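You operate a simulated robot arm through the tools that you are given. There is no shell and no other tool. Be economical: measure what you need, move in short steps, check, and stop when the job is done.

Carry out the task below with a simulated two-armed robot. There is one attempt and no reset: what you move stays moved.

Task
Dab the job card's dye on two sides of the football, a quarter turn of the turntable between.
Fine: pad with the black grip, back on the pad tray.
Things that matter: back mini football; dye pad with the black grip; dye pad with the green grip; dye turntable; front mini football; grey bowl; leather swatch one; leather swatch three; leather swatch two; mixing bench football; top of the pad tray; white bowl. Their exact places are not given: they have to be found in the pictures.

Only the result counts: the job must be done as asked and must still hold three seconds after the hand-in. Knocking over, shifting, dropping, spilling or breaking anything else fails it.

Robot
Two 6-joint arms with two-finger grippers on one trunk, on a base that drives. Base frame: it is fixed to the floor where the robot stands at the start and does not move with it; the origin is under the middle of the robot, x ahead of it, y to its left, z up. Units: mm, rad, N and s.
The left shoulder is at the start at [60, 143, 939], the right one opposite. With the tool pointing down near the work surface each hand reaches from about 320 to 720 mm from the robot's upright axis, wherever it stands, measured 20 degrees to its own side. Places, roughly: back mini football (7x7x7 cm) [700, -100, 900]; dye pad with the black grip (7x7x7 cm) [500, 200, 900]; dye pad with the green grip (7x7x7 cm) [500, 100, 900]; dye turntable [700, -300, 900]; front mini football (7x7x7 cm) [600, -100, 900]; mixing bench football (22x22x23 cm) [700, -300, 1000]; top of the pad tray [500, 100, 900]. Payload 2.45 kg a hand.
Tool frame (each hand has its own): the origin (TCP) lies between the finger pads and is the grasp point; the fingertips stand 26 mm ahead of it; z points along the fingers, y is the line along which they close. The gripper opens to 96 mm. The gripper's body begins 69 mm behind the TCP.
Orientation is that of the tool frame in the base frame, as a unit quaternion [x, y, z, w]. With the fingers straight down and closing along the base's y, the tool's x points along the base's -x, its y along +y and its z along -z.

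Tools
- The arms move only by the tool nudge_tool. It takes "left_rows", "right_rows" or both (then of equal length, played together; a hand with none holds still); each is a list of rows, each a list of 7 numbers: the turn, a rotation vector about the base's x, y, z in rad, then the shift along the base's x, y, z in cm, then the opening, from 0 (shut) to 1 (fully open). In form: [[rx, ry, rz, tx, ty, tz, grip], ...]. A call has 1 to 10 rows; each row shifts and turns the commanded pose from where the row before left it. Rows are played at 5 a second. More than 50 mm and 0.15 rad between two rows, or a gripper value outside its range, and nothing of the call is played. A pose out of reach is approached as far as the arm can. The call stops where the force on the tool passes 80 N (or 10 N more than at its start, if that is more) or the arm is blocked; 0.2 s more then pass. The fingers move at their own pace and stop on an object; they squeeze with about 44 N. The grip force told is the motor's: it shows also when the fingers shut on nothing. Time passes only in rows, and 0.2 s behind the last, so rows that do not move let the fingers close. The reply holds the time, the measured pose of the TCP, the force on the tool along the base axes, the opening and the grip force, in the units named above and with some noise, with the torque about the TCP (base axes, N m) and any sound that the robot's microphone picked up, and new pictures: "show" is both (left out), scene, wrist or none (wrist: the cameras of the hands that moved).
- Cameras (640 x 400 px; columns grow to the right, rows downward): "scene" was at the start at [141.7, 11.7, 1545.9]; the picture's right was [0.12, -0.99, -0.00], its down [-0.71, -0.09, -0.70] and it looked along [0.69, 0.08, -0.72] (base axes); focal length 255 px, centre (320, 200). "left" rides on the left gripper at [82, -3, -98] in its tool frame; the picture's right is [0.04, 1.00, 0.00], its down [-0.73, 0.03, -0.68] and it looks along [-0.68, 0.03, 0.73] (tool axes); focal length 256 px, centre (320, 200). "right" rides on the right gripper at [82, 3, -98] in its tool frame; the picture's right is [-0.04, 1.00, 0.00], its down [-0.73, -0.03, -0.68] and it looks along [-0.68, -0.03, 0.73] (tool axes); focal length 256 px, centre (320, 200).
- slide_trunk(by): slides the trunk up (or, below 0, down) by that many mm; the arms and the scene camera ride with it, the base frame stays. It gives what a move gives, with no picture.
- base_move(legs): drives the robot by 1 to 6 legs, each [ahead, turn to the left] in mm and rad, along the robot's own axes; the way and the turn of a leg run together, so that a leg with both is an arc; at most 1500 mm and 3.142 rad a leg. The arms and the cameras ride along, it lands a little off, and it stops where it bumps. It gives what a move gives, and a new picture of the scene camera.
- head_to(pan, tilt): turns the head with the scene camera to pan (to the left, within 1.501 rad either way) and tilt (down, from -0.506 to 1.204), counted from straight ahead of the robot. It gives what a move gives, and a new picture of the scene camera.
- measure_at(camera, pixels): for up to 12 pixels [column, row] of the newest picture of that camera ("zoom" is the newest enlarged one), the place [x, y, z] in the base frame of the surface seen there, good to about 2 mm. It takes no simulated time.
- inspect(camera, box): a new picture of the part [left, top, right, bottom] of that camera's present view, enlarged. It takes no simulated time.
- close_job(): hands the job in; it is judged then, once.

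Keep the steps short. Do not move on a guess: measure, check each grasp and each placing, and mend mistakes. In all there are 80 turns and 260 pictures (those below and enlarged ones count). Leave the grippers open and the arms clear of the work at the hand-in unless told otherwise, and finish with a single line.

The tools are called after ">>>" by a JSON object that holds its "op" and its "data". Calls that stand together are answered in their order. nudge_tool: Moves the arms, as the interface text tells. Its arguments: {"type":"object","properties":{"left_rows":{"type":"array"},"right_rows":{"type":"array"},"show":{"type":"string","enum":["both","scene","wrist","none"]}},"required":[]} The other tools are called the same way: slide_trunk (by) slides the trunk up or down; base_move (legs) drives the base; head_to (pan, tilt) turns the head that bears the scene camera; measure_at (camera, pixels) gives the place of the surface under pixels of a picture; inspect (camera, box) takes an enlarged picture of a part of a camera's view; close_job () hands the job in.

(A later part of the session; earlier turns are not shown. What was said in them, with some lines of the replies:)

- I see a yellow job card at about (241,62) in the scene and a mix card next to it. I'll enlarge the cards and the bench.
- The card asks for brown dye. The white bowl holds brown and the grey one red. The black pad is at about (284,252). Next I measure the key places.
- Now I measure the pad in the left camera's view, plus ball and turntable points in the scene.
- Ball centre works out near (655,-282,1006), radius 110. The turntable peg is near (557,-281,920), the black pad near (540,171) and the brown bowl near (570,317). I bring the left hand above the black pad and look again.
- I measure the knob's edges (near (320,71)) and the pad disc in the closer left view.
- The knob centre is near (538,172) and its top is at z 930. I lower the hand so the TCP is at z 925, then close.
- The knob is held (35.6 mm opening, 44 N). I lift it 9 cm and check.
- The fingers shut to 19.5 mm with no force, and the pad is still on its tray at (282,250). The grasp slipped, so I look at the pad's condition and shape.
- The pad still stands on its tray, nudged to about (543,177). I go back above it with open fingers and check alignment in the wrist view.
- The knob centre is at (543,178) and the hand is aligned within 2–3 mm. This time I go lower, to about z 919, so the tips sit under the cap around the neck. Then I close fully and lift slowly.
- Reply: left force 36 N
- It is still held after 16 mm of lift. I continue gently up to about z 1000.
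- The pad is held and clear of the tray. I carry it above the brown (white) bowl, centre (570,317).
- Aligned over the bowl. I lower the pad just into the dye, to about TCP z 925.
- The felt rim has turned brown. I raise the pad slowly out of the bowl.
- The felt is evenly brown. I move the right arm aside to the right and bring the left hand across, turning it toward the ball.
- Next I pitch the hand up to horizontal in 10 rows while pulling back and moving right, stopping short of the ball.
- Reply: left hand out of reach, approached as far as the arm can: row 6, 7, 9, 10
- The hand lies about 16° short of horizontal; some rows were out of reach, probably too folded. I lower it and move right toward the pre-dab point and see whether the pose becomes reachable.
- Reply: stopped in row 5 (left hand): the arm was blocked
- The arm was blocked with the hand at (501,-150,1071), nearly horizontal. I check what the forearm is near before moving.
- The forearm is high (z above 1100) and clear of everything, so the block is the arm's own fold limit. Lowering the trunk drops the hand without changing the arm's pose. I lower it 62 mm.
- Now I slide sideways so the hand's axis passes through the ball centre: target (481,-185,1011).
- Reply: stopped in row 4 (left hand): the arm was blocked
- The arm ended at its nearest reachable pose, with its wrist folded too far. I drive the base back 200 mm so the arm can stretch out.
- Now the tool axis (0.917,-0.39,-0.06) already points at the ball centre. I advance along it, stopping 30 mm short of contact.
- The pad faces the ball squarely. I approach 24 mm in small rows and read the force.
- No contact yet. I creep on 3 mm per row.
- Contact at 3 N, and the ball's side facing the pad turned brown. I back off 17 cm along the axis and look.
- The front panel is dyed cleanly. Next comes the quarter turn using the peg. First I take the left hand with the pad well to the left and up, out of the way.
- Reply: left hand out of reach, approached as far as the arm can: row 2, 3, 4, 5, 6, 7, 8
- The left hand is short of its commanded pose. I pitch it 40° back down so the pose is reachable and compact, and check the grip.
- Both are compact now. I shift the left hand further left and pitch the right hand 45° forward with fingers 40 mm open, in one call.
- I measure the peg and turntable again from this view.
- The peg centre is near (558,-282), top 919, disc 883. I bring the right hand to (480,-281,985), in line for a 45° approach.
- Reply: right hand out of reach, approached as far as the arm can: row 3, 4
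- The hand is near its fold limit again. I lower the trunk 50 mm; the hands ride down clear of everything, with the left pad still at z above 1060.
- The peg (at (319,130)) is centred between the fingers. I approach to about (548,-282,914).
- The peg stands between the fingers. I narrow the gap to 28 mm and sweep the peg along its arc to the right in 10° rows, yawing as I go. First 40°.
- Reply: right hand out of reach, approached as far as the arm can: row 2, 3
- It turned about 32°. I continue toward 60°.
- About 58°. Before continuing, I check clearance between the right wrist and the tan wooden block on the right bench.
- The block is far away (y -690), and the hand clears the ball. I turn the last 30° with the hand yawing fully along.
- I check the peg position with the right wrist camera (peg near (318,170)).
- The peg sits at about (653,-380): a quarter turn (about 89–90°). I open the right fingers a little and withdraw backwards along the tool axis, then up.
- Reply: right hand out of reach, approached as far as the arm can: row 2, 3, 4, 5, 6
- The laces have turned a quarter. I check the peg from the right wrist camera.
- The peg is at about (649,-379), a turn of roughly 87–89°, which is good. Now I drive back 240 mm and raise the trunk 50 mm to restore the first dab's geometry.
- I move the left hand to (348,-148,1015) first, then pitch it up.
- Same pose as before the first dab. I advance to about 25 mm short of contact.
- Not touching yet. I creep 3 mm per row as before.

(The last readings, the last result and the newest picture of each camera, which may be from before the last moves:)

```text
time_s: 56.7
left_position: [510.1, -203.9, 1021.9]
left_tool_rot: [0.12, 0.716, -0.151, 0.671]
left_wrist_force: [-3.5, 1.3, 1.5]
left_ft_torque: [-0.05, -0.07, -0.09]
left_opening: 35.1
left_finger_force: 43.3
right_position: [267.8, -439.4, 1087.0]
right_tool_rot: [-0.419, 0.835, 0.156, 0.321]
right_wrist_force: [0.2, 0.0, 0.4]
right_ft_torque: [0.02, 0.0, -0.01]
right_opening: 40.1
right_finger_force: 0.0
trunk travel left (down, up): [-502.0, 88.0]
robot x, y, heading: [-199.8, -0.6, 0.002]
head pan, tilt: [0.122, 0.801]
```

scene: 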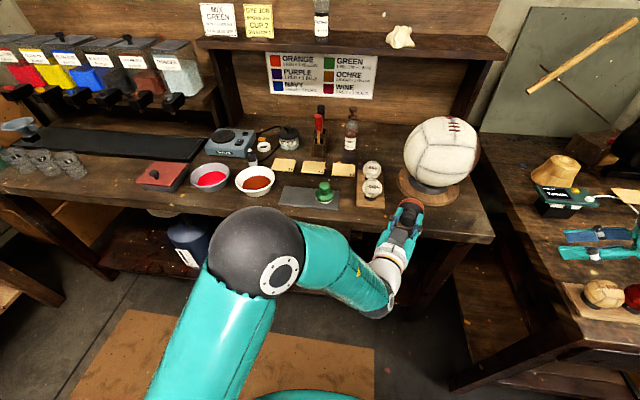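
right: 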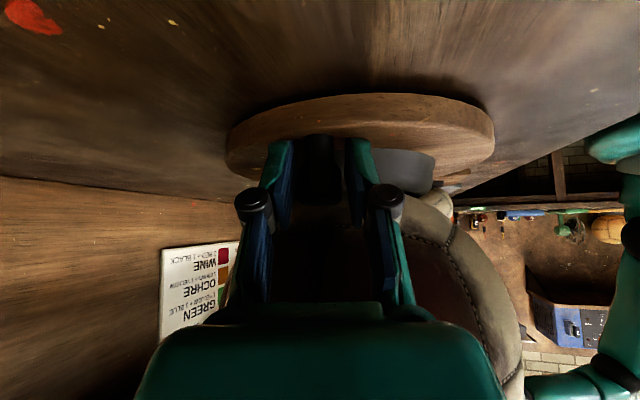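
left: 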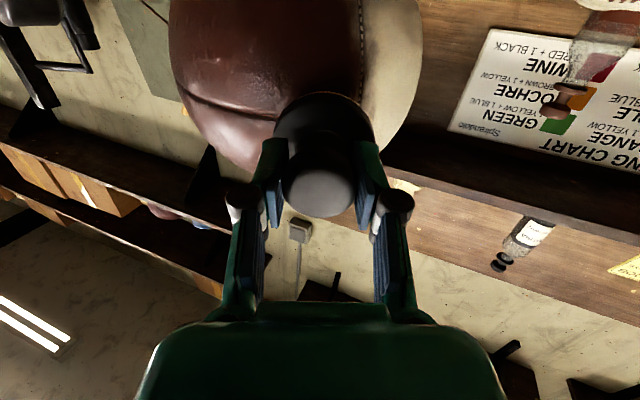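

The second side is dyed (3.5 N contact). I back off along the axis.

>>> {"op": "nudge_tool", "data": {"left_rows": [[0, 0, 0, -0.9, 0.4, 0, 0], [0, 0, 0, -1.8, 0.78, 0, 0], [0, 0, 0, -2.7, 1.0, 0, 0], [0, 0, 0, -2.7, 1.0, 0, 0], [0, 0, 0, -2.7, 1.0, 0, 0], [0, 0, 0, -2.7, 1.0, 0, 0], [0, 0, 0, -2.7, 1.0, 0, 0], [0, 0, 0, 0, 0, 0, 0]], "show": "scene"}}

>>> {"op": "inspect", "data": {"camera": "scene", "box": [350, 100, 510, 220]}}

>>> {"op": "nudge_tool", "data": {"left_rows": [[0.055, 0.128, 0, 0, 0, 0, 0], [0.055, 0.128, 0, 0, 0, 0, 0], [0.055, 0.128, 0, 0, 0, 0, 0], [0.055, 0.128, 0, 0, 0, 0, 0], [0.055, 0.128, 0, 0, 0, 0, 0], [0.055, 0.128, 0, 0, 0, 0, 0], [0.055, 0.128, 0, 0, 0, 0, 0], [0, 0, 0, 0, 0, 0, 0]], "show": "none"}}

```text
time_s: 58.5
left_position: [345.2, -148.2, 1011.8]
left_tool_rot: [0.123, 0.719, -0.15, 0.667]
left_wrist_force: [1.0, -0.3, -0.4]
left_ft_torque: [0.01, 0.03, -0.01]
left_opening: 35.2
left_finger_force: 43.2
right_position: [269.2, -439.5, 1086.0]
right_tool_rot: [-0.419, 0.835, 0.157, 0.321]
right_wrist_force: [0.3, -0.9, -0.7]
right_ft_torque: [-0.01, 0.01, -0.01]
right_opening: 40.2
right_finger_force: 0.1
trunk travel left (down, up): [-502.0, 88.0]
robot x, y, heading: [-199.9, 0.5, 0.006]
head pan, tilt: [0.122, 0.801]
```

scene: 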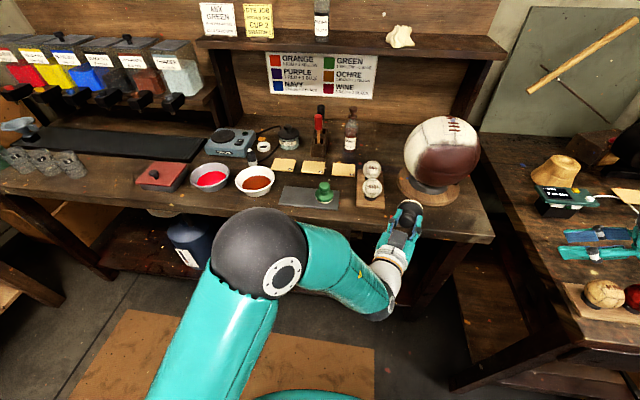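

```text
3.33 times, centred on (430, 160) of scene
```

zoom: 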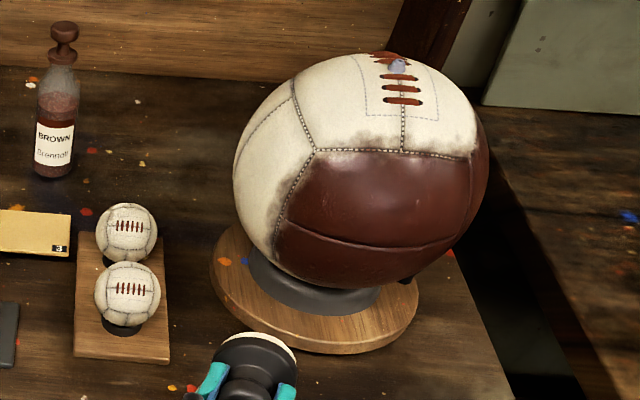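

```text
time_s: 60.3
left_position: [341.4, -152.2, 1014.0]
left_tool_rot: [0.169, 0.95, -0.057, 0.257]
left_wrist_force: [-0.3, 0.5, -0.2]
left_ft_torque: [-0.03, 0.06, 0.02]
left_opening: 35.4
left_finger_force: 43.9
right_position: [268.6, -440.1, 1086.0]
right_tool_rot: [-0.419, 0.835, 0.156, 0.32]
right_wrist_force: [-0.1, 0.6, 0.3]
right_ft_torque: [0.02, -0.01, 0.0]
right_opening: 40.2
right_finger_force: 0.1
trunk travel left (down, up): [-502.0, 88.0]
robot x, y, heading: [-203.9, 4.4, -0.001]
head pan, tilt: [0.122, 0.801]
```

Both adjacent sides are brown and the felt is pale again, so the dye has been used. Now I straighten the hand to point down with its original yaw and move it left in front of the tray.

>>> {"op": "nudge_tool", "data": {"left_rows": [[0.051, 0.123, 0, -0.4, 3.5, 0.6, 0], [0.051, 0.123, 0, -0.4, 3.5, 0.6, 0], [0.051, 0.123, 0, -0.4, 3.5, 0.6, 0], [0.051, 0.123, 0, -0.4, 3.5, 0.6, 0], [0, 0, 0.118, -0.4, 3.5, 0.6, 0], [0, 0, 0.118, -0.4, 3.5, 0.6, 0], [0, 0, 0.118, -0.4, 3.5, 0.6, 0], [0, 0, 0, -0.4, 3.5, 0.6, 0], [0, 0, 0, -0.4, 3.5, 0.6, 0], [0, 0, 0, 0, 0, 0, 0]], "show": "none"}}

>>> {"op": "base_move", "data": {"legs": [[200, 0]]}}

```text
time_s: 62.5
left_position: [307.0, 164.2, 1068.9]
left_tool_rot: [0.0, 1.0, 0.0, 0.0]
left_wrist_force: [0.3, 0.0, -1.5]
left_ft_torque: [0.03, 0.01, 0.02]
left_opening: 35.4
left_finger_force: 43.9
right_position: [268.7, -440.5, 1084.7]
right_tool_rot: [-0.418, 0.835, 0.156, 0.321]
right_wrist_force: [-0.5, -1.3, 0.2]
right_ft_torque: [0.01, 0.01, 0.02]
right_opening: 40.1
right_finger_force: 0.1
trunk travel left (down, up): [-502.0, 88.0]
robot x, y, heading: [-203.6, 3.0, 0.004]
head pan, tilt: [0.122, 0.801]
```

```text
time_s: 64.1
left_position: [510.9, 161.8, 1069.4]
left_tool_rot: [0.002, 1.0, 0.0, -0.001]
left_wrist_force: [0.5, 0.0, -0.3]
left_ft_torque: [0.01, 0.01, 0.03]
left_opening: 35.4
left_finger_force: 44.1
right_position: [470.6, -442.7, 1083.8]
right_tool_rot: [-0.417, 0.836, 0.155, 0.32]
right_wrist_force: [0.2, 0.1, -0.4]
right_ft_torque: [0.01, 0.03, 0.02]
right_opening: 40.2
right_finger_force: 0.2
trunk travel left (down, up): [-502.0, 88.0]
robot x, y, heading: [-2.4, 1.5, -0.005]
head pan, tilt: [0.122, 0.801]
```

scene: 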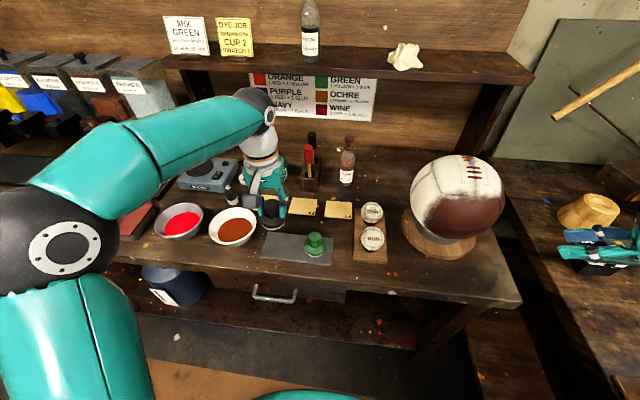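

I measure the tray's corners and the green pad for the placing.

>>> {"op": "measure_at", "data": {"camera": "scene", "pixels": [[263, 255], [269, 235], [330, 242], [328, 261], [315, 239], [285, 250]]}}

>>> {"op": "nudge_tool", "data": {"left_rows": [[0, 0, 0, 1.0, 0.35, -2, 0], [0, 0, 0, 1.0, 0.35, -2, 0], [0, 0, 0, 1.0, 0.3, -2, 0], [0, 0, 0, 0, 0, -2, 0], [0, 0, 0, 0, 0, 0, 0]]}}

```text
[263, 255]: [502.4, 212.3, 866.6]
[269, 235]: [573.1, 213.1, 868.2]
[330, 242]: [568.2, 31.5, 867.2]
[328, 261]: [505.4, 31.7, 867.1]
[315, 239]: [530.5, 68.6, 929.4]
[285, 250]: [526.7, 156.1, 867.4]
```

```text
time_s: 65.3
left_position: [541.9, 171.9, 989.3]
left_tool_rot: [0.003, 1.0, 0.0, 0.0]
left_wrist_force: [0.2, 0.1, -0.2]
left_ft_torque: [0.01, -0.01, 0.03]
left_opening: 35.2
left_finger_force: 44.4
right_position: [469.3, -442.7, 1085.8]
right_tool_rot: [-0.417, 0.836, 0.156, 0.321]
right_wrist_force: [-1.2, -0.4, -0.1]
right_ft_torque: [0.01, -0.02, -0.06]
right_opening: 40.3
right_finger_force: 0.0
trunk travel left (down, up): [-502.0, 88.0]
robot x, y, heading: [1.0, 2.3, -0.004]
head pan, tilt: [0.122, 0.801]
```

scene: 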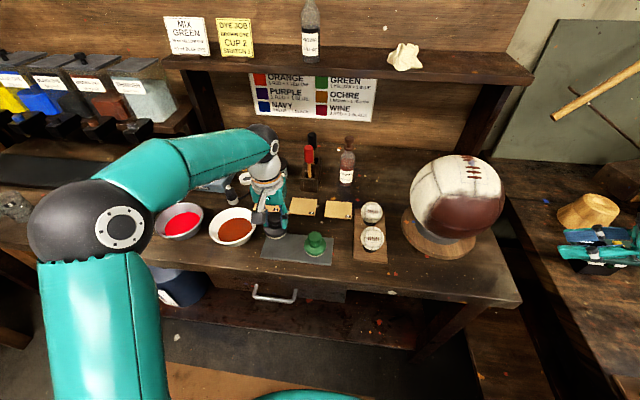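
left: 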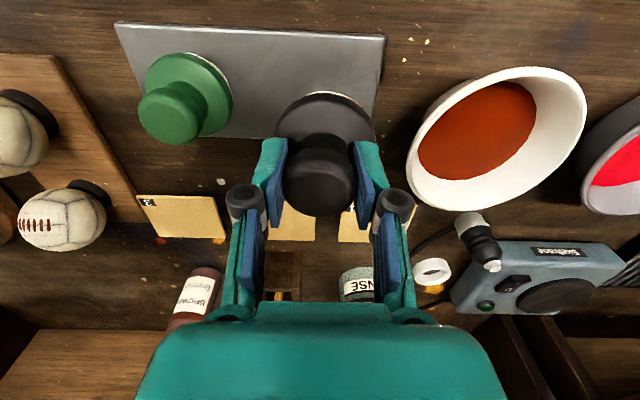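

The pad is centred over its side of the tray. I lower to just above contact, then creep down.

>>> {"op": "nudge_tool", "data": {"left_rows": [[0, 0, 0, -0.3, 0, -2.5, 0], [0, 0, 0, 0, 0, -2.2, 0], [0, 0, 0, 0, 0, -1.3, 0], [0, 0, 0, 0, 0, 0, 0]], "show": "wrist"}}

>>> {"op": "nudge_tool", "data": {"left_rows": [[0, 0, 0, 0, 0, -0.3, 0], [0, 0, 0, 0, 0, -0.2, 0], [0, 0, 0, 0, 0, 0, 0]], "show": "wrist"}}

```text
time_s: 66.3
left_position: [537.3, 172.0, 930.2]
left_tool_rot: [0.003, 1.0, 0.001, 0.0]
left_wrist_force: [0.3, -0.1, -0.6]
left_ft_torque: [0.0, 0.01, -0.01]
left_opening: 35.2
left_finger_force: 44.0
right_position: [470.0, -442.0, 1087.4]
right_tool_rot: [-0.417, 0.836, 0.156, 0.321]
right_wrist_force: [0.2, 0.3, 0.6]
right_ft_torque: [0.01, -0.02, 0.02]
right_opening: 40.3
right_finger_force: 0.1
trunk travel left (down, up): [-502.0, 88.0]
robot x, y, heading: [-0.0, 1.1, -0.006]
head pan, tilt: [0.122, 0.801]
```

left: 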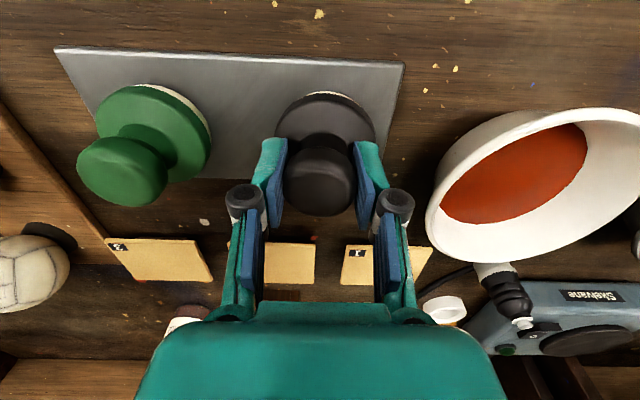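

```text
time_s: 67.1
left_position: [536.2, 171.6, 926.8]
left_tool_rot: [0.003, 1.0, 0.0, 0.002]
left_wrist_force: [0.2, 0.2, 6.3]
left_ft_torque: [-0.12, -0.02, 0.01]
left_opening: 35.1
left_finger_force: 44.7
right_position: [468.5, -442.7, 1086.0]
right_tool_rot: [-0.417, 0.836, 0.154, 0.321]
right_wrist_force: [0.7, -0.7, -0.8]
right_ft_torque: [0.03, 0.03, -0.02]
right_opening: 40.2
right_finger_force: 0.0
trunk travel left (down, up): [-502.0, 88.0]
robot x, y, heading: [-0.3, 2.9, -0.001]
head pan, tilt: [0.122, 0.801]
```

left: 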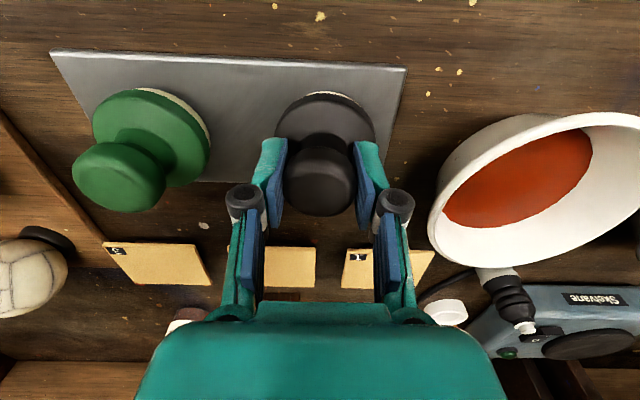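

Contact at 6 N. I release and rise straight up.

>>> {"op": "nudge_tool", "data": {"left_rows": [[0, 0, 0, 0, 0, -0.1, 0], [0, 0, 0, 0, 0, 0, 0.55], [0, 0, 0, 0, 0, 0, 0.65], [0, 0, 0, 0, 0, 0, 0.65], [0, 0, 0, 0, 0, 2, 0.65], [0, 0, 0, 0, 0, 4, 0.65], [0, 0, 0, 0, 0, 4, 0.65], [0, 0, 0, -1, 0, 4.5, 0.65], [0, 0, 0, -2, 0, 4.5, 0.65], [0, 0, 0, 0, 0, 0, 0.65]]}}

```text
time_s: 69.3
left_position: [504.1, 169.0, 1116.8]
left_tool_rot: [0.003, 1.0, -0.001, 0.0]
left_wrist_force: [0.6, 0.7, 0.4]
left_ft_torque: [0.0, 0.02, -0.02]
left_opening: 62.5
left_finger_force: 0.0
right_position: [471.4, -443.6, 1087.1]
right_tool_rot: [-0.417, 0.836, 0.155, 0.321]
right_wrist_force: [0.3, 0.2, 0.3]
right_ft_torque: [-0.02, 0.0, -0.03]
right_opening: 40.1
right_finger_force: 0.1
trunk travel left (down, up): [-502.0, 88.0]
robot x, y, heading: [3.7, 0.6, -0.009]
head pan, tilt: [0.122, 0.801]
```

scene: 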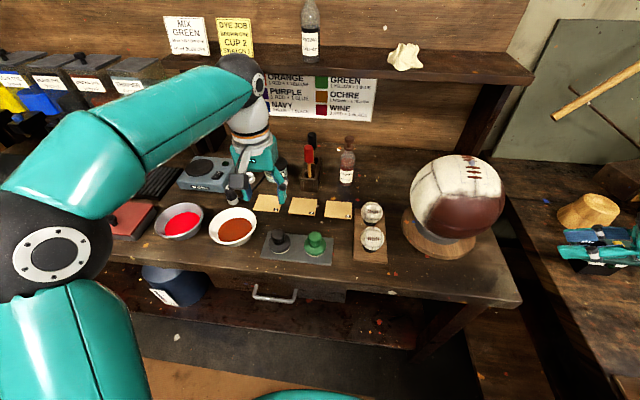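
left: 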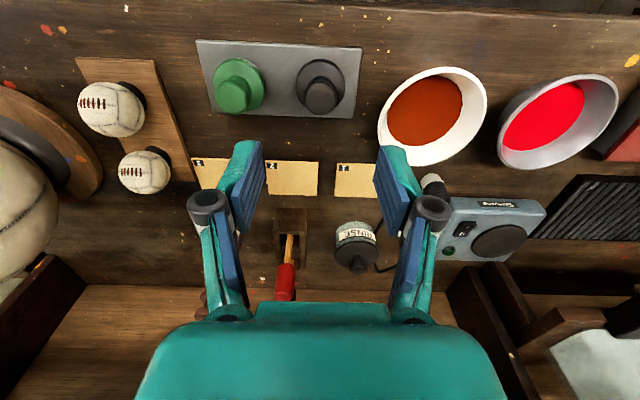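

The pad stands upright on the tray. I open both grippers, raise both hands a bit, and check everything once more.

>>> {"op": "nudge_tool", "data": {"left_rows": [[0, 0, 0, -2, 1, 4, 1], [0, 0, 0, -2, 1, 4, 1], [0, 0, 0, -2, 1, 3, 1], [0, 0, 0, 0, 0, 0, 1]], "right_rows": [[0, 0, 0, -1, 0, 3, 1], [0, 0, 0, -1, 0, 3, 1], [0, 0, 0, -1, 0, 3, 1], [0, 0, 0, 0, 0, 0, 1]], "show": "scene"}}

>>> {"op": "inspect", "data": {"camera": "scene", "box": [150, 140, 530, 300]}}

>>> {"op": "inspect", "data": {"camera": "scene", "box": [250, 215, 350, 275]}}

```text
time_s: 70.3
left_position: [445.3, 198.7, 1227.0]
left_tool_rot: [0.003, 1.0, 0.0, 0.0]
left_wrist_force: [0.1, -0.4, -0.5]
left_ft_torque: [0.0, 0.03, 0.03]
left_opening: 96.1
left_finger_force: 0.1
right_position: [442.1, -441.7, 1175.5]
right_tool_rot: [-0.418, 0.835, 0.157, 0.321]
right_wrist_force: [0.8, -0.1, -0.1]
right_ft_torque: [0.03, 0.03, 0.04]
right_opening: 95.6
right_finger_force: 0.0
trunk travel left (down, up): [-502.0, 88.0]
robot x, y, heading: [0.9, -0.2, -0.007]
head pan, tilt: [0.122, 0.801]
```

scene: 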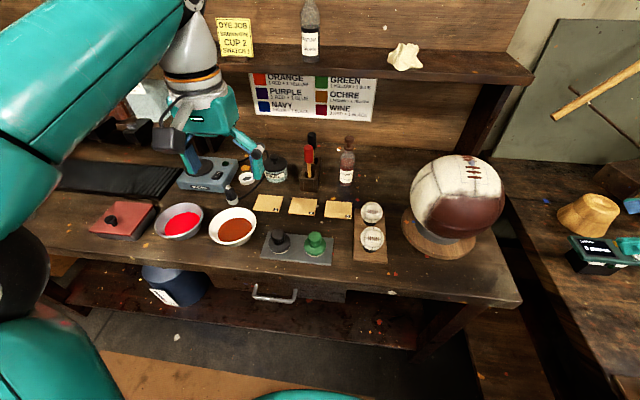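

```text
1.68 times, centred on (340, 220) of scene
```

zoom: 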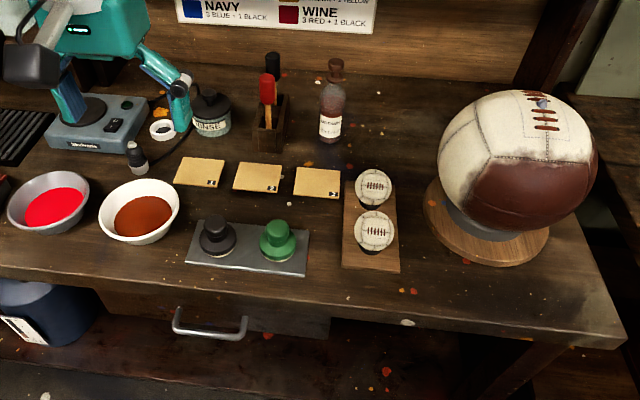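

```text
6.40 times, centred on (300, 245) of scene
```

zoom: 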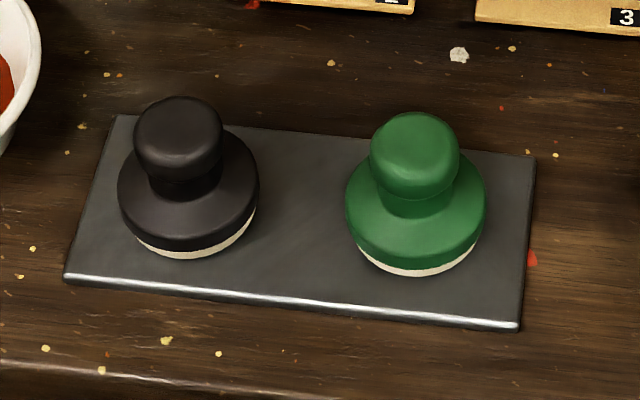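

The black pad is flat on the tray, the ball shows two brown sides a quarter turn apart, nothing else has been disturbed, and both grippers are open and clear. I hand in.

>>> {"op": "close_job", "data": {}}

```text
The job is handed in.
```

The football has brown dye on two sides about a quarter turn (roughly 87–89°) apart, and the black-grip pad is back upright on the pad tray.
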